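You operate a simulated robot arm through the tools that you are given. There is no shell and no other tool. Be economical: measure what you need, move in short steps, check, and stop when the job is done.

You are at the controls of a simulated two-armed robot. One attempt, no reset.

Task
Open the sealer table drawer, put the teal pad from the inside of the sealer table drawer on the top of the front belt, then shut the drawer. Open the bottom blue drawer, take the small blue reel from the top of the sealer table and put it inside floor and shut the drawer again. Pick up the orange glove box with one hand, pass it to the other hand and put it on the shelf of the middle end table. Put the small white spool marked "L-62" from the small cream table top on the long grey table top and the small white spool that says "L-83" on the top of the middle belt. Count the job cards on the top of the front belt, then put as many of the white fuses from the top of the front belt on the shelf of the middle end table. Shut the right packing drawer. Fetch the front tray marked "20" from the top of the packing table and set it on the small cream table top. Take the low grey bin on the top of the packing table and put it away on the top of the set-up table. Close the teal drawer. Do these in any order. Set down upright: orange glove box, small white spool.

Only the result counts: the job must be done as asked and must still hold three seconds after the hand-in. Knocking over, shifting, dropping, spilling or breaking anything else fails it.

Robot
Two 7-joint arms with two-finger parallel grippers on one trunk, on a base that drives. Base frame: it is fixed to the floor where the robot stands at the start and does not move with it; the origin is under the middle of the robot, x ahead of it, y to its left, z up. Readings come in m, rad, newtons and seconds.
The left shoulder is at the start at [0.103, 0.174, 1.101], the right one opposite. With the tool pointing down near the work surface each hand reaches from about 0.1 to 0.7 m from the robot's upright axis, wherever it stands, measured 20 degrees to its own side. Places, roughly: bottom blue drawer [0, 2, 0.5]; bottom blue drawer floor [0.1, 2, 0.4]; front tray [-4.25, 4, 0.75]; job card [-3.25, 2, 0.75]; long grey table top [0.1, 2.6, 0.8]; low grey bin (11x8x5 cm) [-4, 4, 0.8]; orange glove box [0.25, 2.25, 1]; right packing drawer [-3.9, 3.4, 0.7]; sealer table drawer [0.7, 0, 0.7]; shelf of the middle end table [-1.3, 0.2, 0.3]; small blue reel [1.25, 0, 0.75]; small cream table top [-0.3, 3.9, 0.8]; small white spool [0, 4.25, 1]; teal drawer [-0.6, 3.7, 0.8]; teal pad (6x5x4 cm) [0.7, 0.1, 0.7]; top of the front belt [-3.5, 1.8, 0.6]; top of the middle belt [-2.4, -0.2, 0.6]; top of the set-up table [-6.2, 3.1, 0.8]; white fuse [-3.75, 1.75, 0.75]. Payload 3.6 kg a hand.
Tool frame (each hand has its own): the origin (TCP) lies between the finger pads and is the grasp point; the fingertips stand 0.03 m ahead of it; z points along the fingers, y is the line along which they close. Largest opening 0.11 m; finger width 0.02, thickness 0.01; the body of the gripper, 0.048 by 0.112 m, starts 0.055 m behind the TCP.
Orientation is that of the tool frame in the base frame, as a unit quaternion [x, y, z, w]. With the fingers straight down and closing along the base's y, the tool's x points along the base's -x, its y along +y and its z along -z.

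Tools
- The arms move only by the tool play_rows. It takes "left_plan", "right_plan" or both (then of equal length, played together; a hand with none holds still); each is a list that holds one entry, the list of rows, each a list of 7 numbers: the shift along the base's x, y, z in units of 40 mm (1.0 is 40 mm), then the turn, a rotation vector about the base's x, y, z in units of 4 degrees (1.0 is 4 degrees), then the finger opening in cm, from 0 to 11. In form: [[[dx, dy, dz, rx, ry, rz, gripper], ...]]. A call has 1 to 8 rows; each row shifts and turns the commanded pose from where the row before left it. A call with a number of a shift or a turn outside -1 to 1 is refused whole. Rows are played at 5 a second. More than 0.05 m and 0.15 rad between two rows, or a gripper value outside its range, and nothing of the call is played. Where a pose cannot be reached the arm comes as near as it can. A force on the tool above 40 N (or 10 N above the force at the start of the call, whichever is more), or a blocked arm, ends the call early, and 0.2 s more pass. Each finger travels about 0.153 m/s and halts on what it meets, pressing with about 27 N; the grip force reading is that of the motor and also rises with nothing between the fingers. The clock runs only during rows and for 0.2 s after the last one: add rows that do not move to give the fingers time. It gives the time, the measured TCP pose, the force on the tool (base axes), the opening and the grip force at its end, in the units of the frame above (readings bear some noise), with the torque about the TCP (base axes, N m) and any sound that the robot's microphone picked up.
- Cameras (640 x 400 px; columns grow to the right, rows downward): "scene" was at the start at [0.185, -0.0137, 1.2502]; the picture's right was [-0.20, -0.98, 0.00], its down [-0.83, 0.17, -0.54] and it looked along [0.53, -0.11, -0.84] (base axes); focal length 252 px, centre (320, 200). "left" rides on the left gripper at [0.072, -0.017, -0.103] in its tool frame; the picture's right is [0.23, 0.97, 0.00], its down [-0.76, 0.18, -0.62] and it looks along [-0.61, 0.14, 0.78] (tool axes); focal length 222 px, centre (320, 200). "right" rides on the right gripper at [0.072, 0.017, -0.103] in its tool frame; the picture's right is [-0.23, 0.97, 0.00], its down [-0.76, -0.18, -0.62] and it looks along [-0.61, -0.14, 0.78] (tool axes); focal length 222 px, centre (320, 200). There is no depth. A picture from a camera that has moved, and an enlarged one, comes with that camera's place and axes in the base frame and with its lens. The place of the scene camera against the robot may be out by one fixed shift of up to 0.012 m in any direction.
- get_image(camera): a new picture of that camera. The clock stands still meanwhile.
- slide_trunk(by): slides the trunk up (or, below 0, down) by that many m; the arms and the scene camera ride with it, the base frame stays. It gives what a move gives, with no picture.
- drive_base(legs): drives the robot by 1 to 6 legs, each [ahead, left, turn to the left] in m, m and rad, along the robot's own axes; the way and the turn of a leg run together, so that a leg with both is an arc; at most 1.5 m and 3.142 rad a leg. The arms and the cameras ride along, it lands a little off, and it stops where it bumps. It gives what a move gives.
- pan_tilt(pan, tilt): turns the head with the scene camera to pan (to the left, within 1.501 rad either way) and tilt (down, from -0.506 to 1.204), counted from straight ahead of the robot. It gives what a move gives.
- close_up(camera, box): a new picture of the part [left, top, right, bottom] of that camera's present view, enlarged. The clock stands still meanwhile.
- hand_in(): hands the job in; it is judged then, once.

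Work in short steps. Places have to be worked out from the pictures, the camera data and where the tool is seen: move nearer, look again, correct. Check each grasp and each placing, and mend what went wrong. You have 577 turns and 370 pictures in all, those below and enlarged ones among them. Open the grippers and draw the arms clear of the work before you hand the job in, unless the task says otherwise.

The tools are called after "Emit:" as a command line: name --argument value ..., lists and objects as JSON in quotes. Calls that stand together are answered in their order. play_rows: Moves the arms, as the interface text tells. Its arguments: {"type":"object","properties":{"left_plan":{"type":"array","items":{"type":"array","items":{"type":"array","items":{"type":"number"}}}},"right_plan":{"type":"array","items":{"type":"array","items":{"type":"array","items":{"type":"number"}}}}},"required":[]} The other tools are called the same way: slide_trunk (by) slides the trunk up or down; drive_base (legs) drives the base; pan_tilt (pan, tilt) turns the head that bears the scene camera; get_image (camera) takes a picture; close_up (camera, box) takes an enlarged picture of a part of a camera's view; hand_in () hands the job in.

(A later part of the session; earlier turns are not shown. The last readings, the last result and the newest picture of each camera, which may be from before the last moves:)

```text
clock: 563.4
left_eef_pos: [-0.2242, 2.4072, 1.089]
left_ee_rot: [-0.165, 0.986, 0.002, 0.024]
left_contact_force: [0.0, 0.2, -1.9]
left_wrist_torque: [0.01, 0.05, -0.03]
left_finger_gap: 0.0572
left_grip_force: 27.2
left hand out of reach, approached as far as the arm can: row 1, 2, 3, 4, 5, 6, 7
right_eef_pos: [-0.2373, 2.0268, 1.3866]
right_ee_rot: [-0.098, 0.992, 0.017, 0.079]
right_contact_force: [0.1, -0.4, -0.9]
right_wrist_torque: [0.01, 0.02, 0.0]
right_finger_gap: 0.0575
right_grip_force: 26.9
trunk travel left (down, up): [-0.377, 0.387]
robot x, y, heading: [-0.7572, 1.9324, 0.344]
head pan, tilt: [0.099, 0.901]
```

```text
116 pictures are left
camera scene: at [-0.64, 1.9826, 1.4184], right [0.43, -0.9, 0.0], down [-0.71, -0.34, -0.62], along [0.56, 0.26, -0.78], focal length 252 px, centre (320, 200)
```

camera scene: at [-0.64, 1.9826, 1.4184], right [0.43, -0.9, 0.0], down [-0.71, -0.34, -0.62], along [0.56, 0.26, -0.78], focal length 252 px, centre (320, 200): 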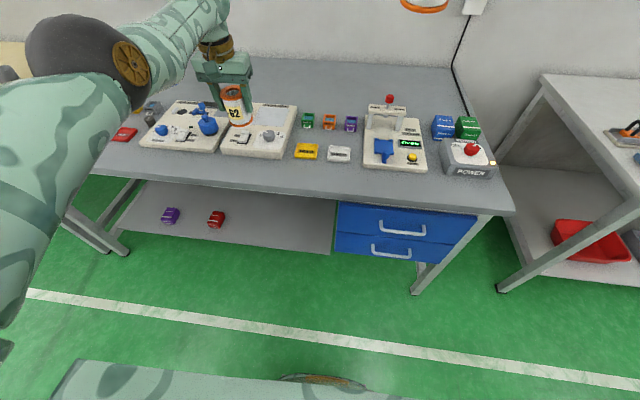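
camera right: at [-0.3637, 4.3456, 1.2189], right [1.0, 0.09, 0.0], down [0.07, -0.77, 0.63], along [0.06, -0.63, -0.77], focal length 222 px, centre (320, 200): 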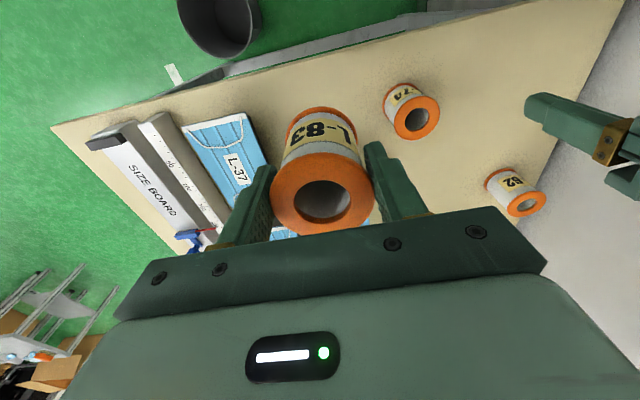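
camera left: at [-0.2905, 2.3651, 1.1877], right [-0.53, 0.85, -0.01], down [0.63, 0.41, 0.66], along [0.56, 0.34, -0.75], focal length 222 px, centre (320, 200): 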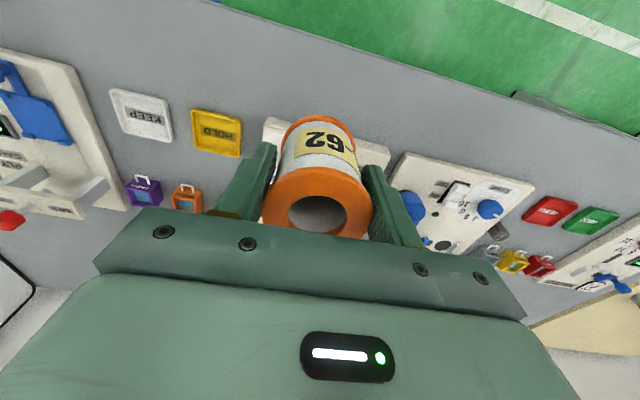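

The left hand can't come that far inward; shift the base right 0.15 m instead.

Emit:
drive_base --legs '[[0.015, -0.16, 0]]'

Emit:
play_rows --left_plan '[[[0, 0, -0.9, -0.2, 0.65, 0, 3], [0, 0, -0.9, 0, 0, 0, 3], [0, 0, -0.9, 0, 0, 0, 3]]]'

Emit:
get_image --camera "left"

```text
clock: 564.9
left_eef_pos: [-0.1561, 2.2606, 1.0897]
left_ee_rot: [-0.166, 0.986, 0.002, 0.024]
left_contact_force: [0.2, 0.1, -1.3]
left_wrist_torque: [0.05, 0.01, 0.01]
left_finger_gap: 0.0573
left_grip_force: 26.8
right_eef_pos: [-0.1705, 1.8826, 1.3855]
right_ee_rot: [-0.098, 0.992, 0.017, 0.078]
right_contact_force: [-0.1, -0.4, -2.4]
right_wrist_torque: [0.02, 0.04, -0.01]
right_finger_gap: 0.0576
right_grip_force: 27.3
trunk travel left (down, up): [-0.377, 0.387]
robot x, y, heading: [-0.6892, 1.7889, 0.339]
head pan, tilt: [0.099, 0.901]
```

```text
clock: 565.6
left_eef_pos: [-0.1746, 2.2716, 0.9951]
left_ee_rot: [-0.166, 0.986, -0.001, 0.0]
left_contact_force: [0.6, -0.2, -1.3]
left_wrist_torque: [0.02, 0.03, 0.02]
left_finger_gap: 0.057
left_grip_force: 27.1
left hand out of reach, approached as far as the arm can: row 1, 3
right_eef_pos: [-0.1719, 1.8845, 1.3851]
right_ee_rot: [-0.098, 0.992, 0.017, 0.079]
right_contact_force: [0.0, 1.1, -1.2]
right_wrist_torque: [-0.03, 0.04, 0.01]
right_finger_gap: 0.0576
right_grip_force: 26.6
trunk travel left (down, up): [-0.377, 0.387]
robot x, y, heading: [-0.6884, 1.7868, 0.344]
head pan, tilt: [0.099, 0.901]
```

```text
115 pictures are left
camera left: at [-0.2369, 2.2322, 1.0984], right [-0.53, 0.85, 0.0], down [0.66, 0.42, 0.62], along [0.53, 0.33, -0.78], focal length 222 px, centre (320, 200)
```

left: 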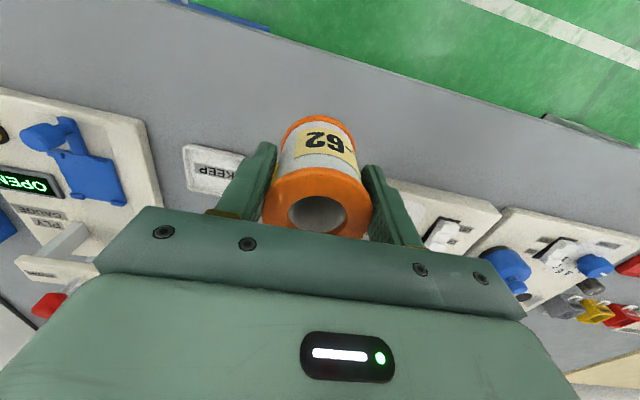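

Vertical and over the free strip. Lower onto the table.

Emit:
play_rows --left_plan '[[[0.2, 0.06, -0.9, 0, 0, 0, 3], [0.1, 0.03, -0.8, 0, 0, 0, 3], [0, 0, -0.35, 0, 0, 0, 3], [0, 0, -0.15, 0, 0, 0, 3], [0, 0, -0.1, 0, 0, 0, 3], [0, 0, -0.1, 0, 0, 0, 3]]]'

Emit:
get_image --camera "left"

```text
clock: 567.0
left_eef_pos: [-0.1963, 2.287, 0.9168]
left_ee_rot: [-0.166, 0.986, -0.002, 0.0]
left_contact_force: [0.0, 0.2, -1.2]
left_wrist_torque: [-0.01, 0.0, 0.03]
left_finger_gap: 0.0569
left_grip_force: 27.3
left hand out of reach, approached as far as the arm can: row 1, 2, 3
right_eef_pos: [-0.1722, 1.8821, 1.3864]
right_ee_rot: [-0.099, 0.992, 0.017, 0.079]
right_contact_force: [0.6, 0.1, -1.0]
right_wrist_torque: [0.02, 0.02, -0.02]
right_finger_gap: 0.0575
right_grip_force: 27.0
trunk travel left (down, up): [-0.377, 0.387]
robot x, y, heading: [-0.6923, 1.7849, 0.346]
head pan, tilt: [0.099, 0.901]
```

```text
114 pictures are left
camera left: at [-0.2606, 2.2471, 1.0202], right [-0.53, 0.85, 0.0], down [0.66, 0.42, 0.62], along [0.53, 0.33, -0.78], focal length 222 px, centre (320, 200)
```

left: 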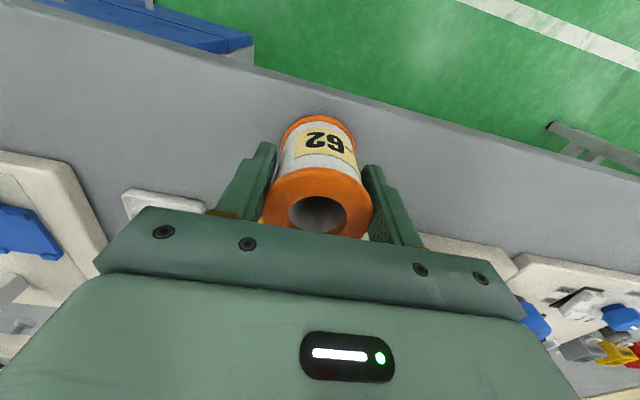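

It slid back toward the edge as reach shrank; drive the base 4 cm ahead, then lower.

Emit:
drive_base --legs '[[0.035, 0, 0]]'

Emit:
play_rows --left_plan '[[[0, 0, -0.15, 0, 0, 0, 3], [0, 0, -0.1, 0, 0, 0, 3], [0, 0, -0.1, 0, 0, 0, 3], [0, 0, -0.1, 0, 0, 0, 3], [0, 0, -0.1, 0, 0, 0, 3], [0, 0, 0, 0, 0, 0, 3]]]'

Emit:
get_image --camera "left"

```text
clock: 567.9
left_eef_pos: [-0.1669, 2.2977, 0.9189]
left_ee_rot: [-0.167, 0.986, 0.0, 0.001]
left_contact_force: [0.3, 0.2, -2.1]
left_wrist_torque: [0.02, -0.04, 0.01]
left_finger_gap: 0.057
left_grip_force: 26.9
right_eef_pos: [-0.1412, 1.8941, 1.387]
right_ee_rot: [-0.098, 0.992, 0.018, 0.081]
right_contact_force: [0.6, -0.2, -2.3]
right_wrist_torque: [0.01, 0.02, -0.02]
right_finger_gap: 0.0577
right_grip_force: 26.9
trunk travel left (down, up): [-0.377, 0.387]
robot x, y, heading: [-0.6571, 1.7973, 0.345]
head pan, tilt: [0.099, 0.901]
```

```text
clock: 569.3
left_eef_pos: [-0.1718, 2.2991, 0.9]
left_ee_rot: [-0.167, 0.986, 0.001, 0.003]
left_contact_force: [4.4, -0.8, 22.7]
left_wrist_torque: [0.13, -0.01, -0.05]
left_finger_gap: 0.0567
left_grip_force: 27.1
left hand out of reach, approached as far as the arm can: row 2, 4
right_eef_pos: [-0.1395, 1.8915, 1.3871]
right_ee_rot: [-0.098, 0.992, 0.018, 0.079]
right_contact_force: [1.0, 0.6, -0.9]
right_wrist_torque: [0.0, -0.01, 0.01]
right_finger_gap: 0.0575
right_grip_force: 27.0
trunk travel left (down, up): [-0.377, 0.387]
robot x, y, heading: [-0.6588, 1.7956, 0.348]
head pan, tilt: [0.099, 0.901]
```

```text
113 pictures are left
camera left: at [-0.2356, 2.2587, 1.0024], right [-0.53, 0.85, 0.0], down [0.66, 0.42, 0.63], along [0.53, 0.33, -0.78], focal length 222 px, centre (320, 200)
```

left: 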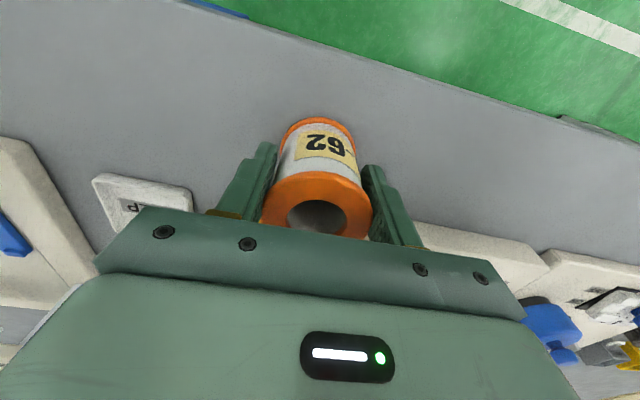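

Firm flat contact at z 0.90. Release and lift.

Emit:
play_rows --left_plan '[[[0, 0, 0, 0, 0, 0, 8], [0, 0, 0, 0, 0, 0, 8], [0, 0, 0.5, 0, 0, 0, 8], [0, 0, 0.9, 0, 0, 0, 8], [0, 0, 0.9, 0, 0, 0, 8], [0, 0, 0.9, 0, 0, 0, 8], [0, 0, 0.9, 0, 0, 0, 8]]]'

Emit:
get_image --camera "scene"

```text
clock: 570.9
left_eef_pos: [-0.1523, 2.3111, 1.0579]
left_ee_rot: [-0.166, 0.986, 0.0, 0.0]
left_contact_force: [0.3, 0.6, -0.5]
left_wrist_torque: [-0.02, 0.02, 0.01]
left_finger_gap: 0.0798
left_grip_force: 0.1
left hand out of reach, approached as far as the arm can: row 4, 5, 6
right_eef_pos: [-0.1393, 1.8942, 1.3859]
right_ee_rot: [-0.098, 0.992, 0.017, 0.079]
right_contact_force: [0.6, 0.3, -1.0]
right_wrist_torque: [0.01, 0.0, 0.02]
right_finger_gap: 0.0574
right_grip_force: 27.1
trunk travel left (down, up): [-0.377, 0.387]
robot x, y, heading: [-0.6598, 1.7969, 0.339]
head pan, tilt: [0.099, 0.901]
```

```text
112 pictures are left
camera scene: at [-0.5411, 1.8481, 1.4186], right [0.43, -0.9, 0.0], down [-0.71, -0.34, -0.62], along [0.56, 0.27, -0.78], focal length 252 px, centre (320, 200)
```

scene: 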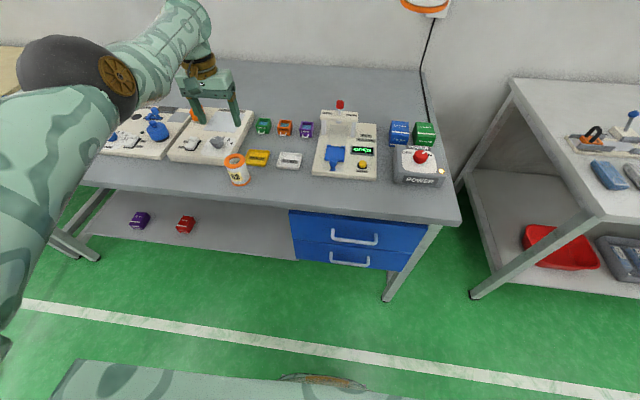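

L-62 stands upright on the grey table. Now take L-83 to the middle belt.

Emit:
drive_base --legs '[[-0.4, 0, 0], [0, 0, -1.6], [0.33, -0.95, 0]]'

Emit:
pan_tilt --pan -0.15 --tilt 0.85

Emit:
get_image --camera "scene"

```text
clock: 582.2
left_eef_pos: [-1.3451, 0.5265, 1.0564]
left_ee_rot: [0.587, 0.81, 0.0, -0.001]
left_contact_force: [0.1, -0.9, 0.4]
left_wrist_torque: [0.02, 0.03, 0.05]
left_finger_gap: 0.0799
left_grip_force: 0.1
right_eef_pos: [-1.7624, 0.5186, 1.3861]
right_ee_rot: [0.638, 0.766, -0.044, 0.068]
right_contact_force: [0.6, 0.4, -1.5]
right_wrist_torque: [0.01, -0.02, -0.03]
right_finger_gap: 0.0574
right_grip_force: 27.0
trunk travel left (down, up): [-0.377, 0.387]
robot x, y, heading: [-1.8483, 1.0382, -1.248]
head pan, tilt: [0.099, 0.901]
```

```text
clock: 583.0
left_eef_pos: [-1.3439, 0.5253, 1.0554]
left_ee_rot: [0.587, 0.809, -0.001, -0.001]
left_contact_force: [-0.7, -0.2, -0.1]
left_wrist_torque: [-0.01, -0.01, -0.01]
left_finger_gap: 0.0801
left_grip_force: 0.1
right_eef_pos: [-1.7606, 0.5188, 1.387]
right_ee_rot: [0.638, 0.766, -0.045, 0.068]
right_contact_force: [0.2, 0.3, -2.0]
right_wrist_torque: [0.02, 0.0, -0.05]
right_finger_gap: 0.057
right_grip_force: 26.9
trunk travel left (down, up): [-0.377, 0.387]
robot x, y, heading: [-1.8462, 1.0381, -1.246]
head pan, tilt: [-0.15, 0.85]
```

```text
111 pictures are left
camera scene: at [-1.8184, 0.9139, 1.4224], right [-0.98, -0.18, 0.0], down [-0.13, 0.74, -0.66], along [0.12, -0.65, -0.75], focal length 252 px, centre (320, 200)
```

scene: 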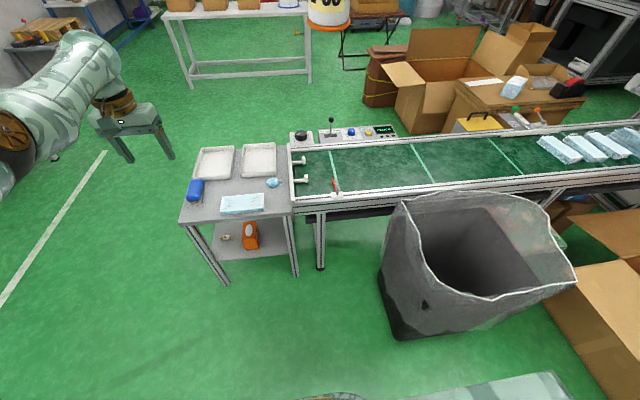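

Good view of the belt. Drive ahead 0.28 m beside the bin, straighten the right hand and lower the trunk.

Emit:
drive_base --legs '[[0.28, 0, 0]]'

Emit:
slide_trunk --by -0.15

Emit:
play_rows --right_plan '[[[0, 0, -0.9, 0.76, 0.25, 0, 3], [0, 0, -0.9, 0.76, 0.25, 0, 3], [0, 0, -0.9, 0.76, 0.25, 0, 3], [0, -0.3, -0.9, 0, 0, 0, 3], [0, -0.6, -0.6, 0, 0, 0, 3], [0, -0.6, -0.6, 0, 0, 0, 3]]]'

Emit:
get_image --camera "scene"

Emit:
get_image --camera "right"

```text
clock: 584.9
left_eef_pos: [-1.2533, 0.2622, 1.0561]
left_ee_rot: [0.586, 0.81, 0.0, -0.001]
left_contact_force: [0.5, 0.1, -0.1]
left_wrist_torque: [0.01, 0.0, 0.0]
left_finger_gap: 0.0798
left_grip_force: 0.0
right_eef_pos: [-1.6693, 0.2537, 1.3868]
right_ee_rot: [0.636, 0.767, -0.044, 0.068]
right_contact_force: [0.4, -0.8, -1.2]
right_wrist_torque: [0.01, 0.03, 0.01]
right_finger_gap: 0.0576
right_grip_force: 27.8
trunk travel left (down, up): [-0.377, 0.387]
robot x, y, heading: [-1.7568, 0.7751, -1.245]
head pan, tilt: [-0.15, 0.85]
```

```text
clock: 586.6
left_eef_pos: [-1.2474, 0.2481, 0.8287]
left_ee_rot: [0.584, 0.809, 0.037, -0.054]
left_contact_force: [-0.4, 0.6, 0.7]
left_wrist_torque: [-0.02, 0.03, -0.03]
left_finger_gap: 0.08
left_grip_force: 0.1
right_eef_pos: [-1.6712, 0.2564, 1.2377]
right_ee_rot: [0.637, 0.766, -0.045, 0.069]
right_contact_force: [0.3, 0.8, -1.4]
right_wrist_torque: [0.01, -0.02, 0.0]
right_finger_gap: 0.0575
right_grip_force: 26.7
trunk travel left (down, up): [-0.227, 0.537]
robot x, y, heading: [-1.7636, 0.7764, -1.238]
head pan, tilt: [-0.15, 0.85]
```

```text
clock: 588.0
left_eef_pos: [-1.2478, 0.2488, 0.8274]
left_ee_rot: [0.584, 0.809, 0.038, -0.055]
left_contact_force: [0.1, 0.1, -1.2]
left_wrist_torque: [0.04, 0.02, 0.03]
left_finger_gap: 0.0801
left_grip_force: 0.1
right_eef_pos: [-1.6707, 0.1928, 1.0432]
right_ee_rot: [0.64, 0.768, 0.002, -0.003]
right_contact_force: [0.7, -0.3, -1.1]
right_wrist_torque: [0.0, 0.03, 0.01]
right_finger_gap: 0.0573
right_grip_force: 27.2
trunk travel left (down, up): [-0.227, 0.537]
robot x, y, heading: [-1.759, 0.7798, -1.242]
head pan, tilt: [-0.15, 0.85]
```

```text
110 pictures are left
camera scene: at [-1.7084, 0.5905, 1.2689], right [-0.98, -0.18, 0.0], down [-0.13, 0.74, -0.66], along [0.12, -0.65, -0.75], focal length 252 px, centre (320, 200)
```

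scene: 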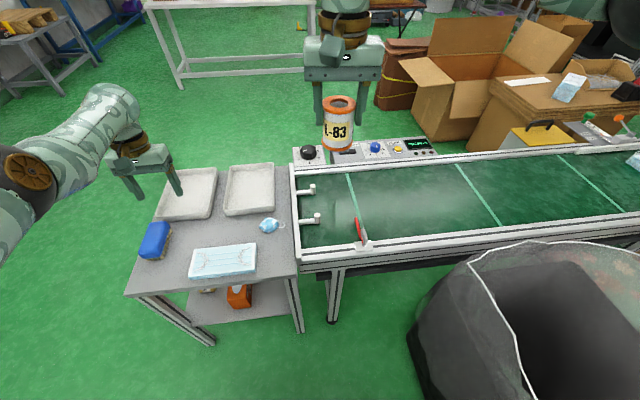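

```text
109 pictures are left
camera right: at [-1.6652, 0.2667, 1.1464], right [1.0, -0.05, 0.0], down [-0.03, -0.78, 0.62], along [-0.03, -0.62, -0.79], focal length 222 px, centre (320, 200)
```

right: 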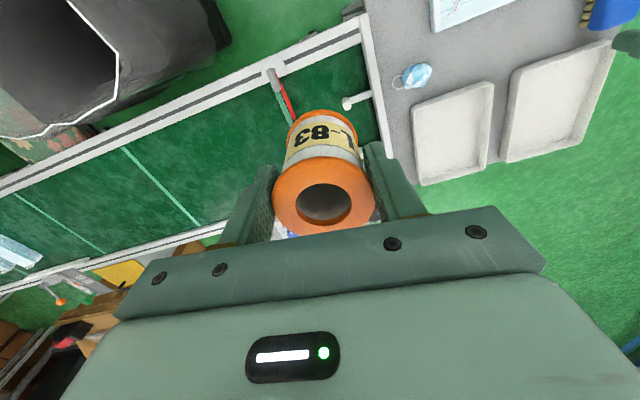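

Move the right hand over the free belt area at (−1.80, 0.06) and come down partway.

Emit:
play_rows --right_plan '[[[-0.8, -0.83, 0, 0, 0, 0, 3], [-0.8, -0.83, 0, 0, 0, 0, 3], [-0.8, -0.83, 0, 0, 0, 0, 3], [-0.8, -0.83, 0, 0, 0, 0, 3], [0, 0, -0.95, 0, 0, 0, 3], [0, 0, -0.95, 0, 0, 0, 3], [0, 0, -0.95, 0, 0, 0, 3], [0, 0, -0.95, 0, 0, 0, 3]]]'

Emit:
get_image --camera "scene"

```text
clock: 589.9
left_eef_pos: [-1.2485, 0.2482, 0.8276]
left_ee_rot: [0.584, 0.809, 0.038, -0.056]
left_contact_force: [-0.1, 0.2, 0.1]
left_wrist_torque: [0.02, -0.01, 0.0]
left_finger_gap: 0.0802
left_grip_force: 0.0
right_eef_pos: [-1.7399, 0.124, 0.8945]
right_ee_rot: [0.639, 0.769, 0.001, -0.002]
right_contact_force: [0.9, 1.2, -1.8]
right_wrist_torque: [-0.02, -0.02, 0.01]
right_finger_gap: 0.0572
right_grip_force: 27.0
right hand out of reach, approached as far as the arm can: row 3, 4
trunk travel left (down, up): [-0.227, 0.537]
robot x, y, heading: [-1.7624, 0.773, -1.24]
head pan, tilt: [-0.15, 0.85]
```

```text
108 pictures are left
camera scene: at [-1.7084, 0.5907, 1.269], right [-0.98, -0.18, 0.0], down [-0.13, 0.74, -0.66], along [0.12, -0.65, -0.75], focal length 252 px, centre (320, 200)
```

scene: 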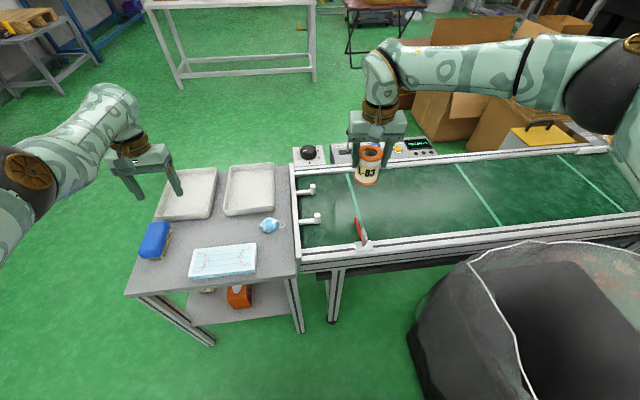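

A bit too close to the red stop lever; drive 0.06 m ahead and shift 5 cm right.

Emit:
drive_base --legs '[[0.06, 0, 0]]'

Emit:
play_rows --right_plan '[[[-0.7, 0, -0.5, 0, 0, 0, 3], [-0.7, 0, -0.5, 0, 0, 0, 3], [0, 0, -0.8, 0, 0, 0, 3]]]'

Emit:
get_image --camera "scene"

```text
clock: 590.8
left_eef_pos: [-1.2283, 0.1908, 0.8274]
left_ee_rot: [0.584, 0.809, 0.038, -0.056]
left_contact_force: [-0.9, 0.9, -0.5]
left_wrist_torque: [0.01, -0.01, 0.0]
left_finger_gap: 0.0799
left_grip_force: 0.0
right_eef_pos: [-1.72, 0.0658, 0.8941]
right_ee_rot: [0.639, 0.77, 0.001, -0.003]
right_contact_force: [0.8, 0.0, -1.7]
right_wrist_torque: [0.05, 0.02, 0.03]
right_finger_gap: 0.0574
right_grip_force: 26.7
trunk travel left (down, up): [-0.227, 0.537]
robot x, y, heading: [-1.74, 0.721, -1.238]
head pan, tilt: [-0.15, 0.85]
```

```text
clock: 591.6
left_eef_pos: [-1.2287, 0.1911, 0.828]
left_ee_rot: [0.585, 0.808, 0.038, -0.055]
left_contact_force: [0.1, 0.3, 0.2]
left_wrist_torque: [0.03, 0.04, -0.03]
left_finger_gap: 0.0802
left_grip_force: 0.0
right_eef_pos: [-1.7753, 0.066, 0.8216]
right_ee_rot: [0.638, 0.77, 0.0, -0.003]
right_contact_force: [0.9, -0.2, -1.4]
right_wrist_torque: [0.03, -0.02, 0.01]
right_finger_gap: 0.0572
right_grip_force: 27.0
trunk travel left (down, up): [-0.227, 0.537]
robot x, y, heading: [-1.741, 0.7168, -1.245]
head pan, tilt: [-0.15, 0.85]
```

```text
107 pictures are left
camera scene: at [-1.6889, 0.5342, 1.2689], right [-0.98, -0.18, 0.0], down [-0.13, 0.74, -0.66], along [0.12, -0.65, -0.75], focal length 252 px, centre (320, 200)
```

scene: 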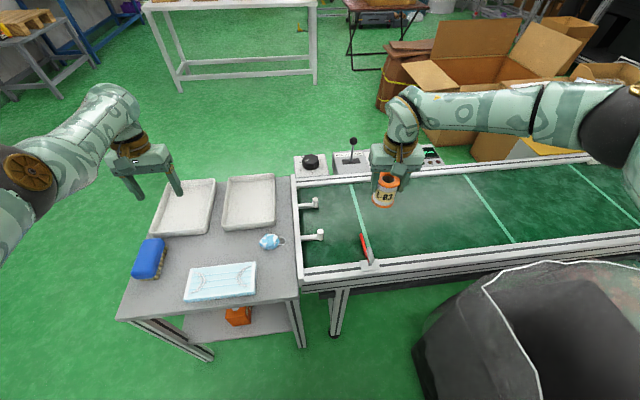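

Clear of the lever. Lower to the belt.

Emit:
play_rows --right_plan '[[[0, 0, -0.9, 0, 0, 0, 3], [0, 0, -0.9, 0, 0, 0, 3], [0, 0, -0.9, 0, 0, 0, 3], [0, 0, -0.3, 0, 0, 0, 3], [0, 0, -0.15, 0, 0, 0, 3], [0, 0, -0.1, 0, 0, 0, 3], [0, 0, -0.1, 0, 0, 0, 3]]]'

```text
clock: 593.2
left_eef_pos: [-1.2283, 0.1946, 0.8313]
left_ee_rot: [0.585, 0.809, 0.037, -0.054]
left_contact_force: [-0.2, -0.2, 0.3]
left_wrist_torque: [0.0, 0.03, 0.0]
left_finger_gap: 0.08
left_grip_force: 0.1
right_eef_pos: [-1.7755, 0.0667, 0.6905]
right_ee_rot: [0.639, 0.769, 0.0, -0.001]
right_contact_force: [-2.2, 3.3, 19.6]
right_wrist_torque: [-0.1, -0.18, 0.21]
right_finger_gap: 0.0571
right_grip_force: 27.0
trunk travel left (down, up): [-0.227, 0.537]
robot x, y, heading: [-1.7353, 0.7203, -1.237]
head pan, tilt: [-0.15, 0.85]
```

Contact at the expected height, flat. Release and lift.

Emit:
play_rows --right_plan '[[[0, 0, 0, 0, 0, 0, 8], [0, 0, 0, 0, 0, 0, 8], [0, 0, 0.5, 0, 0, 0, 8], [0, 0, 0.9, 0, 0, 0, 8], [0, 0, 0.9, 0, 0, 0, 8], [0, 0, 0.9, 0, 0, 0, 8], [0, 0, 0.9, 0, 0, 0, 8]]]'

Emit:
drive_base --legs '[[-0.3, 0, 0]]'

Emit:
slide_trunk --by 0.15

Emit:
get_image --camera "scene"

```text
clock: 594.8
left_eef_pos: [-1.2275, 0.1926, 0.8281]
left_ee_rot: [0.584, 0.809, 0.037, -0.055]
left_contact_force: [0.3, 0.9, 0.1]
left_wrist_torque: [0.01, 0.01, 0.01]
left_finger_gap: 0.0801
left_grip_force: 0.0
right_eef_pos: [-1.7777, 0.0654, 0.8547]
right_ee_rot: [0.639, 0.769, 0.0, -0.003]
right_contact_force: [0.6, -0.2, 1.1]
right_wrist_torque: [-0.01, 0.02, 0.01]
right_finger_gap: 0.0801
right_grip_force: 0.0
trunk travel left (down, up): [-0.227, 0.537]
robot x, y, heading: [-1.7411, 0.7238, -1.239]
head pan, tilt: [-0.15, 0.85]
```

```text
clock: 596.9
left_eef_pos: [-1.3264, 0.474, 0.8283]
left_ee_rot: [0.585, 0.808, 0.037, -0.055]
left_contact_force: [0.1, 1.0, -0.7]
left_wrist_torque: [0.0, 0.02, 0.01]
left_finger_gap: 0.0803
left_grip_force: 0.0
right_eef_pos: [-1.875, 0.3491, 0.8539]
right_ee_rot: [0.639, 0.769, 0.001, -0.003]
right_contact_force: [-0.8, 0.3, 0.4]
right_wrist_torque: [-0.02, 0.02, 0.01]
right_finger_gap: 0.08
right_grip_force: 0.1
trunk travel left (down, up): [-0.227, 0.537]
robot x, y, heading: [-1.835, 0.9993, -1.238]
head pan, tilt: [-0.15, 0.85]
```

```text
clock: 598.6
left_eef_pos: [-1.3308, 0.4868, 1.0567]
left_ee_rot: [0.586, 0.81, 0.0, -0.002]
left_contact_force: [0.4, -0.6, 0.6]
left_wrist_torque: [0.03, -0.02, 0.0]
left_finger_gap: 0.0801
left_grip_force: 0.0
right_eef_pos: [-1.8745, 0.348, 1.0039]
right_ee_rot: [0.64, 0.769, 0.002, -0.004]
right_contact_force: [0.3, -0.5, -0.3]
right_wrist_torque: [0.01, 0.0, -0.01]
right_finger_gap: 0.08
right_grip_force: 0.2
trunk travel left (down, up): [-0.377, 0.387]
robot x, y, heading: [-1.8353, 1.0012, -1.243]
head pan, tilt: [-0.15, 0.85]
```

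```text
106 pictures are left
camera scene: at [-1.8056, 0.8754, 1.4222], right [-0.98, -0.18, 0.0], down [-0.13, 0.74, -0.66], along [0.12, -0.65, -0.75], focal length 252 px, centre (320, 200)
```

scene: 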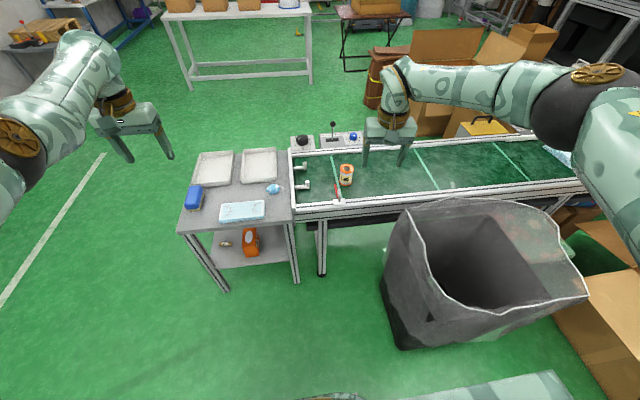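

L-83 stands upright on the middle belt. Now drive to the packing table.

Emit:
drive_base --legs '[[0, 0, 3.118], [0.4, -0.45, 0], [1.2, 0, 0], [0.4, 0, 0], [0, 1.3, 0]]'

Emit:
pan_tilt --pan 0.2 --tilt 0.6

Emit:
get_image --camera "scene"

```text
clock: 623.2
left_eef_pos: [-3.8382, 3.0747, 1.0556]
left_ee_rot: [0.816, -0.578, 0.001, 0.0]
left_contact_force: [0.2, 0.2, -0.3]
left_wrist_torque: [0.02, 0.01, -0.02]
left_finger_gap: 0.0799
left_grip_force: 0.1
right_eef_pos: [-3.2952, 3.2252, 1.0035]
right_ee_rot: [0.775, -0.632, 0.003, 0.0]
right_contact_force: [-0.1, 0.3, -0.2]
right_wrist_torque: [-0.01, 0.01, 0.02]
right_finger_gap: 0.0799
right_grip_force: 0.1
trunk travel left (down, up): [-0.377, 0.387]
robot x, y, heading: [-3.32, 2.572, 1.917]
head pan, tilt: [-0.15, 0.85]
```

```text
clock: 624.0
left_eef_pos: [-3.8383, 3.0738, 1.0568]
left_ee_rot: [0.816, -0.578, 0.001, 0.0]
left_contact_force: [-0.6, 0.1, -0.6]
left_wrist_torque: [0.0, 0.03, -0.02]
left_finger_gap: 0.08
left_grip_force: 0.1
right_eef_pos: [-3.2962, 3.2255, 1.0043]
right_ee_rot: [0.775, -0.632, 0.003, -0.001]
right_contact_force: [0.6, -0.1, 0.3]
right_wrist_torque: [-0.01, 0.01, 0.0]
right_finger_gap: 0.0799
right_grip_force: 0.1
trunk travel left (down, up): [-0.377, 0.387]
robot x, y, heading: [-3.3209, 2.5713, 1.913]
head pan, tilt: [0.201, 0.6]
```

```text
105 pictures are left
camera scene: at [-3.3852, 2.6948, 1.4433], right [0.85, 0.52, 0.0], down [0.29, -0.48, -0.82], along [-0.43, 0.7, -0.57], focal length 252 px, centre (320, 200)
```

scene: 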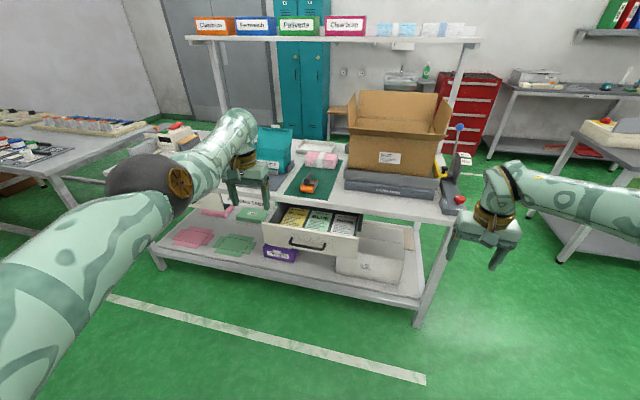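

Packing table ahead (front at l≈4.45) with the right drawer open. Zoom on the table top to find the trays and the low grey bin.

Emit:
close_up --camera "scene" --box '[140, 90, 480, 303]'

```text
1.88 times, centred on (310, 196) of scene
camera zoom: at [-3.3852, 2.6948, 1.4433], right [0.85, 0.52, 0.0], down [0.29, -0.48, -0.82], along [-0.43, 0.7, -0.57], focal length 473 px, centre (339, 207)
```

zoom: 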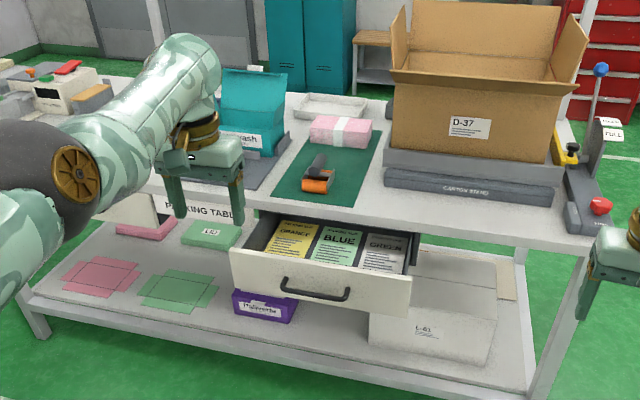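

Raise the trunk for a higher view over the table.

Emit:
slide_trunk --by 0.37

Emit:
drive_base --legs '[[0.2, 0.15, -0.03]]'

Emit:
pan_tilt --pan 0.0 --tilt 0.8

Emit:
get_image --camera "scene"

```text
clock: 627.6
left_eef_pos: [-3.8322, 3.0599, 1.4797]
left_ee_rot: [0.816, -0.577, -0.034, -0.024]
left_contact_force: [0.5, 0.4, 0.2]
left_wrist_torque: [-0.01, -0.01, 0.01]
left_finger_gap: 0.0798
left_grip_force: 0.0
right_eef_pos: [-3.2928, 3.2177, 1.4127]
right_ee_rot: [0.774, -0.632, -0.026, -0.016]
right_contact_force: [0.3, -0.3, 0.0]
right_wrist_torque: [0.01, -0.01, 0.0]
right_finger_gap: 0.08
right_grip_force: 0.1
trunk travel left (down, up): [-0.747, 0.017]
robot x, y, heading: [-3.3213, 2.5678, 1.918]
head pan, tilt: [0.201, 0.6]
```

```text
clock: 629.4
left_eef_pos: [-4.0258, 3.2159, 1.4835]
left_ee_rot: [0.806, -0.59, -0.035, -0.025]
left_contact_force: [0.5, 0.4, -0.4]
left_wrist_torque: [0.03, 0.02, -0.01]
left_finger_gap: 0.0799
left_grip_force: 0.0
right_eef_pos: [-3.4815, 3.3559, 1.4126]
right_ee_rot: [0.765, -0.644, -0.025, -0.017]
right_contact_force: [0.0, -0.5, 0.2]
right_wrist_torque: [0.03, 0.02, -0.04]
right_finger_gap: 0.0799
right_grip_force: 0.0
trunk travel left (down, up): [-0.747, 0.017]
robot x, y, heading: [-3.5313, 2.7141, 1.892]
head pan, tilt: [0.201, 0.6]
```

```text
clock: 630.2
left_eef_pos: [-4.0269, 3.2159, 1.4817]
left_ee_rot: [0.806, -0.59, -0.034, -0.026]
left_contact_force: [-0.8, -0.2, -0.5]
left_wrist_torque: [0.01, -0.01, 0.0]
left_finger_gap: 0.0799
left_grip_force: 0.1
right_eef_pos: [-3.4833, 3.3575, 1.4124]
right_ee_rot: [0.765, -0.644, -0.025, -0.016]
right_contact_force: [-1.1, 0.2, -1.3]
right_wrist_torque: [0.01, -0.01, 0.04]
right_finger_gap: 0.0802
right_grip_force: 0.0
trunk travel left (down, up): [-0.747, 0.017]
robot x, y, heading: [-3.5344, 2.7096, 1.889]
head pan, tilt: [0.0, 0.799]
```

```text
103 pictures are left
camera scene: at [-3.5611, 2.7989, 1.7978], right [0.95, 0.31, 0.0], down [0.22, -0.68, -0.7], along [-0.22, 0.66, -0.72], focal length 252 px, centre (320, 200)
```

scene: 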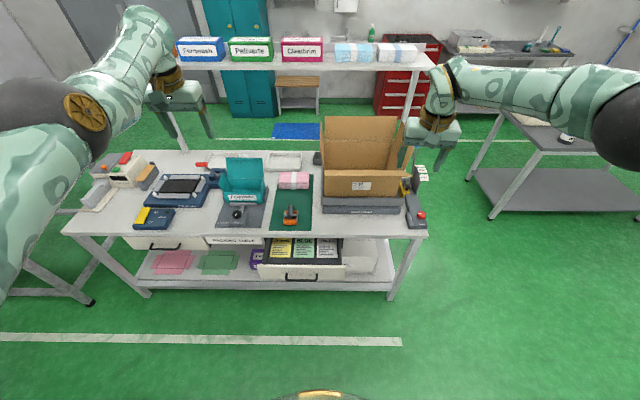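

Emit:
close_up --camera "scene" --box '[60, 130, 440, 295]'

Emit:
close_up --camera "scene" --box '[190, 140, 330, 228]'

```text
1.68 times, centred on (250, 212) of scene
camera zoom: at [-3.5611, 2.7989, 1.7978], right [0.95, 0.31, 0.0], down [0.22, -0.68, -0.7], along [-0.22, 0.66, -0.72], focal length 424 px, centre (438, 179)
```

zoom: 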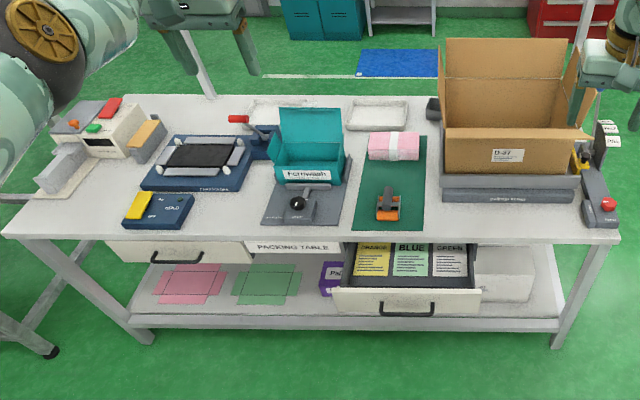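

```text
4.55 times, centred on (260, 184) of scene
camera zoom: at [-3.5611, 2.7989, 1.7978], right [0.95, 0.31, 0.0], down [0.22, -0.68, -0.7], along [-0.22, 0.66, -0.72], focal length 1144 px, centre (593, 273)
```

zoom: 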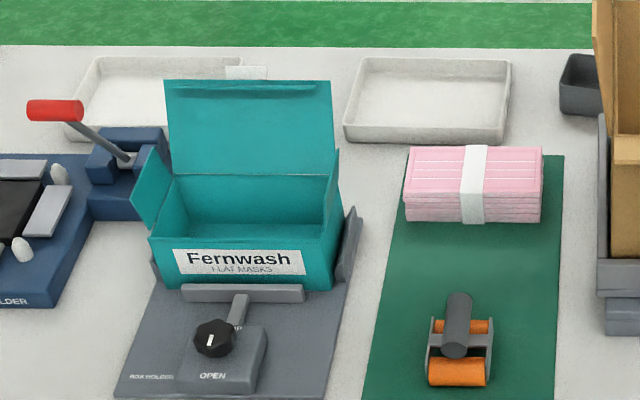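

Two white trays and the grey bin are along the table's back edge; I'll fetch them from behind. First shut the right drawer from here: lower the trunk and tilt the left hand forward.

Emit:
slide_trunk --by -0.4

Emit:
play_rows --left_plan '[[[0.2, 0, -0.7, 0.95, 0.313, 0, 0], [0.2, 0, -0.7, 0.95, 0.313, 0, 0], [0.2, 0, -0.7, 0.95, 0.313, 0, 0], [0.2, 0, -0.7, 0.95, 0.313, 0, 0], [0.2, 0, -0.7, 0.95, 0.313, 0, 0], [0.2, 0, -0.7, 0.95, 0.313, 0, 0], [0.2, 0, -0.7, 0.95, 0.313, 0, 0], [0.2, 0, -0.7, 0.95, 0.313, 0, 0]]]'

Emit:
get_image --camera "scene"

Emit:
get_image --camera "left"

```text
clock: 634.0
left_eef_pos: [-4.0316, 3.2342, 1.0204]
left_ee_rot: [0.807, -0.591, 0.008, 0.003]
left_contact_force: [0.3, 0.2, 1.3]
left_wrist_torque: [0.02, -0.01, -0.03]
left_finger_gap: 0.0799
left_grip_force: 0.0
right_eef_pos: [-3.4827, 3.3566, 1.0134]
right_ee_rot: [0.765, -0.643, -0.026, -0.018]
right_contact_force: [0.1, 0.0, -0.8]
right_wrist_torque: [-0.01, -0.01, 0.02]
right_finger_gap: 0.0799
right_grip_force: 0.2
trunk travel left (down, up): [-0.347, 0.417]
robot x, y, heading: [-3.5281, 2.7104, 1.889]
head pan, tilt: [0.0, 0.799]
```

```text
clock: 635.8
left_eef_pos: [-3.993, 3.2863, 0.7859]
left_ee_rot: [0.777, -0.569, -0.218, -0.157]
left_contact_force: [-0.8, -0.5, 0.5]
left_wrist_torque: [-0.04, -0.01, 0.01]
left_finger_gap: 0.0
left_grip_force: 26.8
left hand out of reach, approached as far as the arm can: row 1, 2, 3, 4, 5, 6
right_eef_pos: [-3.4821, 3.3568, 1.0122]
right_ee_rot: [0.765, -0.644, -0.026, -0.017]
right_contact_force: [0.4, -0.5, 0.2]
right_wrist_torque: [0.03, 0.02, -0.02]
right_finger_gap: 0.0798
right_grip_force: 0.1
trunk travel left (down, up): [-0.347, 0.417]
robot x, y, heading: [-3.5318, 2.7163, 1.889]
head pan, tilt: [0.0, 0.799]
```

```text
100 pictures are left
camera scene: at [-3.576, 2.8464, 1.3961], right [0.95, 0.31, 0.0], down [0.22, -0.68, -0.7], along [-0.22, 0.66, -0.72], focal length 252 px, centre (320, 200)
```

scene: 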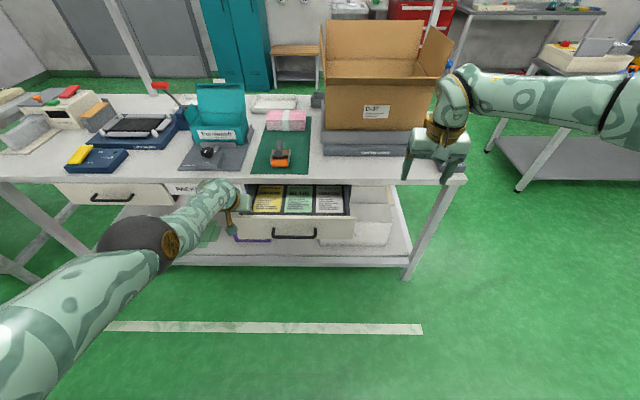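

```text
99 pictures are left
camera left: at [-3.941, 3.1805, 0.8363], right [-0.87, -0.48, -0.11], down [-0.27, 0.26, 0.93], along [-0.42, 0.84, -0.36], focal length 222 px, centre (320, 200)
```

left: 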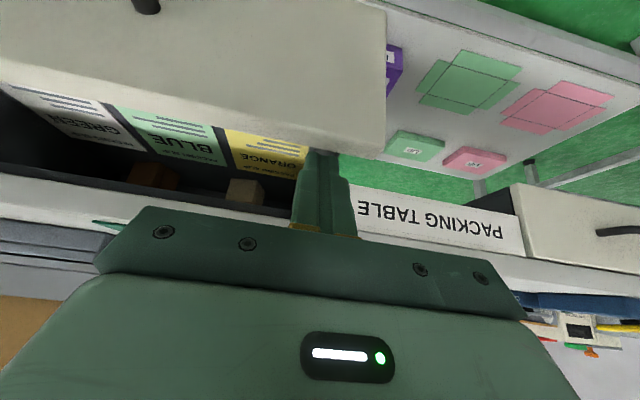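

Back up, then align the left fist with the drawer handle (≈(−3.82,3.29,0.74)).

Emit:
drive_base --legs '[[-0.22, 0, 0]]'

Emit:
play_rows --left_plan '[[[0.6, 0.19, -0.2, 0, 0, 0, 0], [0.6, 0.19, -0.2, 0, 0, 0, 0], [0.6, 0.19, -0.2, 0, 0, 0, 0], [0.6, 0.19, -0.2, 0, 0, 0, 0], [0.6, 0.19, 0, 0, 0, 0, 0], [0.4, 0.13, 0, 0, 0, 0, 0]]]'

Emit:
get_image --camera "left"

```text
clock: 637.2
left_eef_pos: [-3.952, 3.1594, 0.802]
left_ee_rot: [0.775, -0.563, -0.232, -0.17]
left_contact_force: [0.5, -0.6, 0.4]
left_wrist_torque: [-0.04, 0.03, -0.03]
left_finger_gap: 0.0
left_grip_force: 26.5
right_eef_pos: [-3.4375, 3.2196, 1.0158]
right_ee_rot: [0.764, -0.644, -0.027, -0.017]
right_contact_force: [-0.2, -0.8, -0.2]
right_wrist_torque: [0.02, -0.02, 0.01]
right_finger_gap: 0.0799
right_grip_force: 0.0
trunk travel left (down, up): [-0.347, 0.417]
robot x, y, heading: [-3.4879, 2.5751, 1.887]
head pan, tilt: [0.0, 0.799]
stopped in leg 1: the force on the tool passed its limit at 184 N (the readings are from after the stop); the commanded pose is now the measured one
```

```text
clock: 637.8
left_eef_pos: [-3.9209, 3.1729, 0.7984]
left_ee_rot: [0.774, -0.559, -0.243, -0.17]
left_contact_force: [-1.5, -0.3, 15.8]
left_wrist_torque: [0.1, 0.04, -0.2]
left_finger_gap: 0.0
left_grip_force: 27.3
left hand out of reach, approached as far as the arm can: row 1, 2, 3
right_eef_pos: [-3.4383, 3.2218, 1.012]
right_ee_rot: [0.765, -0.643, -0.027, -0.016]
right_contact_force: [0.2, 0.1, 0.2]
right_wrist_torque: [-0.01, -0.01, 0.02]
right_finger_gap: 0.0799
right_grip_force: 0.1
trunk travel left (down, up): [-0.347, 0.417]
robot x, y, heading: [-3.4885, 2.5718, 1.895]
head pan, tilt: [0.0, 0.799]
stopped in row 3 (left hand): the force on the tool passed its limit at 70 N (the readings are from after the stop); the commanded pose is now the measured one
```

```text
98 pictures are left
camera left: at [-3.8671, 3.0649, 0.8419], right [-0.87, -0.49, -0.12], down [-0.25, 0.21, 0.95], along [-0.44, 0.85, -0.3], focal length 222 px, centre (320, 200)
```

left: 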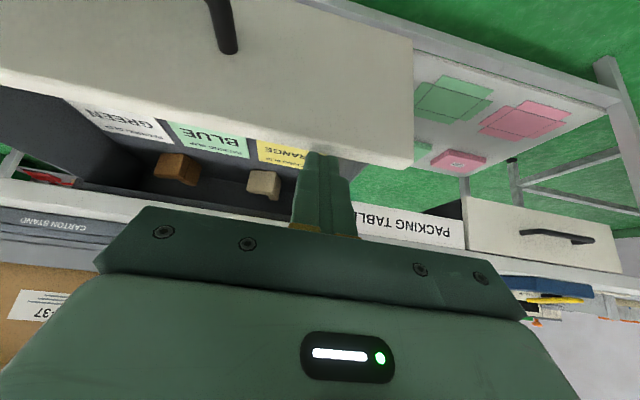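

My fingertip had been inside the drawer and dragged it further open. Raise the hand straight out first.

Emit:
play_rows --left_plan '[[[0, 0, 0.7, 0, 0, 0, 0], [0, 0, 0.9, 0, 0, 0, 0], [0, 0, 0.9, 0, 0, 0, 0]]]'

Emit:
drive_base --legs '[[-0.22, 0, 0]]'

Emit:
get_image --camera "scene"

```text
clock: 638.6
left_eef_pos: [-3.9295, 3.2031, 0.8804]
left_ee_rot: [0.776, -0.559, -0.24, -0.167]
left_contact_force: [-0.1, -0.5, 0.4]
left_wrist_torque: [-0.04, -0.02, 0.0]
left_finger_gap: 0.0002
left_grip_force: 26.8
left hand out of reach, approached as far as the arm can: row 1, 2, 3
right_eef_pos: [-3.4397, 3.2216, 1.0125]
right_ee_rot: [0.765, -0.643, -0.026, -0.017]
right_contact_force: [0.3, 0.1, 0.0]
right_wrist_torque: [0.0, 0.01, -0.01]
right_finger_gap: 0.0801
right_grip_force: 0.3
trunk travel left (down, up): [-0.347, 0.417]
robot x, y, heading: [-3.4881, 2.5736, 1.886]
head pan, tilt: [0.0, 0.799]
```

```text
clock: 640.3
left_eef_pos: [-3.859, 2.9922, 0.8817]
left_ee_rot: [0.776, -0.559, -0.24, -0.168]
left_contact_force: [0.3, -0.6, 1.2]
left_wrist_torque: [0.02, -0.01, -0.01]
left_finger_gap: 0.0
left_grip_force: 27.0
right_eef_pos: [-3.3716, 3.0107, 1.0138]
right_ee_rot: [0.766, -0.642, -0.026, -0.017]
right_contact_force: [0.5, -0.3, 2.0]
right_wrist_torque: [0.01, -0.03, 0.01]
right_finger_gap: 0.08
right_grip_force: 0.0
trunk travel left (down, up): [-0.347, 0.417]
robot x, y, heading: [-3.4142, 2.3651, 1.895]
head pan, tilt: [0.0, 0.799]
```

```text
97 pictures are left
camera scene: at [-3.4624, 2.4992, 1.3962], right [0.95, 0.32, 0.0], down [0.23, -0.68, -0.7], along [-0.22, 0.66, -0.72], focal length 252 px, centre (320, 200)
```

scene: 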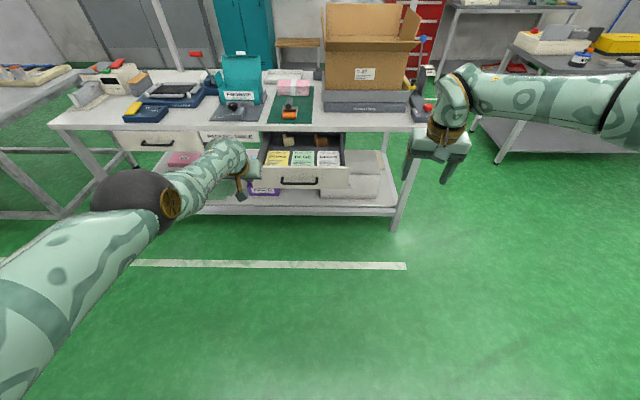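

Drawer is intact, just further out (handle ≈(−3.77,3.18,0.74)). Shift the base right 0.14 m and lower the fist in front of the handle.

Emit:
drive_base --legs '[[0, -0.14, 0]]'

Emit:
play_rows --left_plan '[[[0, 0, -0.8, 0, 0, 0, 0], [0, 0, -0.8, 0, 0, 0, 0], [0, 0, -0.8, 0, 0, 0, 0], [0, 0, -0.6, 0, 0, 0, 0]]]'

Emit:
get_image --camera "left"

```text
clock: 641.6
left_eef_pos: [-3.7247, 3.0389, 0.882]
left_ee_rot: [0.775, -0.561, -0.24, -0.168]
left_contact_force: [0.2, 0.4, 0.4]
left_wrist_torque: [0.02, 0.01, 0.03]
left_finger_gap: 0.0
left_grip_force: 26.8
right_eef_pos: [-3.2353, 3.0561, 1.0133]
right_ee_rot: [0.766, -0.642, -0.027, -0.017]
right_contact_force: [-0.4, -0.8, -0.3]
right_wrist_torque: [0.01, 0.0, 0.0]
right_finger_gap: 0.0803
right_grip_force: 0.2
trunk travel left (down, up): [-0.347, 0.417]
robot x, y, heading: [-3.2841, 2.4099, 1.891]
head pan, tilt: [0.0, 0.799]
```

```text
clock: 642.6
left_eef_pos: [-3.7326, 3.0048, 0.808]
left_ee_rot: [0.775, -0.56, -0.241, -0.168]
left_contact_force: [-0.1, -0.4, -0.3]
left_wrist_torque: [0.0, 0.01, -0.01]
left_finger_gap: 0.0
left_grip_force: 27.7
left hand out of reach, approached as far as the arm can: row 1, 2, 3, 4
right_eef_pos: [-3.2362, 3.0563, 1.0129]
right_ee_rot: [0.766, -0.642, -0.026, -0.017]
right_contact_force: [0.6, 0.3, -0.2]
right_wrist_torque: [-0.02, 0.03, 0.03]
right_finger_gap: 0.0802
right_grip_force: 0.1
trunk travel left (down, up): [-0.347, 0.417]
robot x, y, heading: [-3.2858, 2.4122, 1.887]
head pan, tilt: [0.0, 0.799]
```

```text
96 pictures are left
camera left: at [-3.6786, 2.8972, 0.8516], right [-0.87, -0.49, -0.12], down [-0.25, 0.21, 0.94], along [-0.43, 0.85, -0.31], focal length 222 px, centre (320, 200)
```

left: 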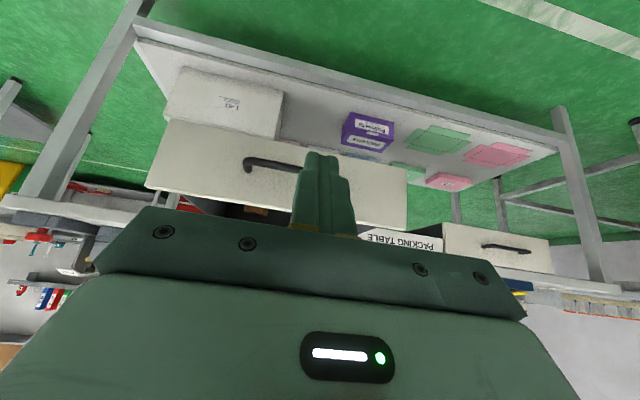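

Lower 5 cm with the trunk, then push by driving ahead.

Emit:
slide_trunk --by -0.055

Emit:
drive_base --legs '[[0.17, 0, 0]]'

Emit:
get_image --camera "left"

```text
clock: 643.6
left_eef_pos: [-3.7317, 3.002, 0.7258]
left_ee_rot: [0.779, -0.563, -0.225, -0.157]
left_contact_force: [1.4, -0.7, -0.5]
left_wrist_torque: [-0.02, 0.04, 0.01]
left_finger_gap: 0.0002
left_grip_force: 26.9
right_eef_pos: [-3.2362, 3.0547, 0.9583]
right_ee_rot: [0.766, -0.642, -0.025, -0.018]
right_contact_force: [-0.9, -0.3, 0.6]
right_wrist_torque: [0.01, -0.02, -0.01]
right_finger_gap: 0.0799
right_grip_force: 0.0
trunk travel left (down, up): [-0.292, 0.472]
robot x, y, heading: [-3.2869, 2.4082, 1.893]
head pan, tilt: [0.0, 0.799]
```

```text
clock: 645.0
left_eef_pos: [-3.7844, 3.1659, 0.7233]
left_ee_rot: [0.779, -0.565, -0.224, -0.156]
left_contact_force: [0.1, 0.7, 0.6]
left_wrist_torque: [0.01, -0.01, 0.02]
left_finger_gap: 0.0001
left_grip_force: 26.6
right_eef_pos: [-3.2907, 3.2191, 0.9574]
right_ee_rot: [0.764, -0.644, -0.025, -0.017]
right_contact_force: [-0.6, -0.5, -0.1]
right_wrist_torque: [-0.01, 0.0, 0.01]
right_finger_gap: 0.0803
right_grip_force: 0.1
trunk travel left (down, up): [-0.292, 0.472]
robot x, y, heading: [-3.3364, 2.5701, 1.889]
head pan, tilt: [0.0, 0.799]
```

```text
95 pictures are left
camera left: at [-3.731, 3.0603, 0.7728], right [-0.86, -0.49, -0.11], down [-0.26, 0.25, 0.93], along [-0.43, 0.83, -0.35], focal length 222 px, centre (320, 200)
```

left: 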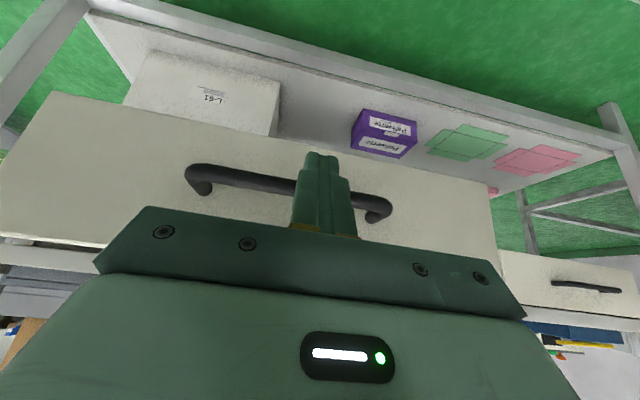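

Fist is at the handle. Push in.

Emit:
drive_base --legs '[[0.22, 0, 0]]'

Emit:
get_image --camera "scene"

```text
clock: 646.7
left_eef_pos: [-3.8528, 3.3747, 0.7226]
left_ee_rot: [0.779, -0.564, -0.224, -0.157]
left_contact_force: [0.5, -0.1, 0.4]
left_wrist_torque: [-0.02, -0.01, -0.02]
left_finger_gap: 0.0
left_grip_force: 26.9
right_eef_pos: [-3.3585, 3.4275, 0.9575]
right_ee_rot: [0.764, -0.644, -0.025, -0.017]
right_contact_force: [0.4, 0.2, -0.3]
right_wrist_torque: [-0.01, 0.0, 0.0]
right_finger_gap: 0.0801
right_grip_force: 0.0
trunk travel left (down, up): [-0.292, 0.472]
robot x, y, heading: [-3.405, 2.7815, 1.889]
head pan, tilt: [0.0, 0.799]
```

```text
94 pictures are left
camera scene: at [-3.4572, 2.9376, 1.3399], right [0.95, 0.31, 0.0], down [0.22, -0.68, -0.7], along [-0.22, 0.66, -0.72], focal length 252 px, centre (320, 200)
```

scene: 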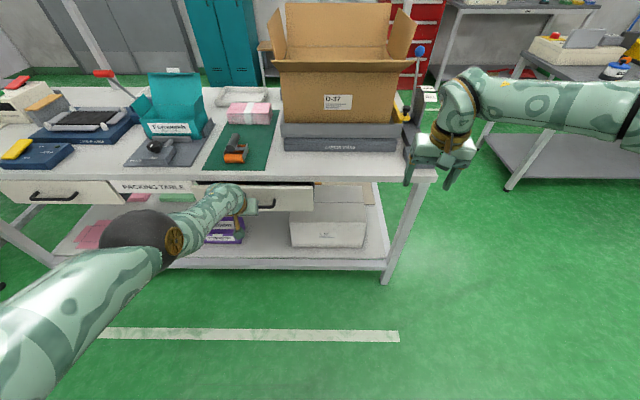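

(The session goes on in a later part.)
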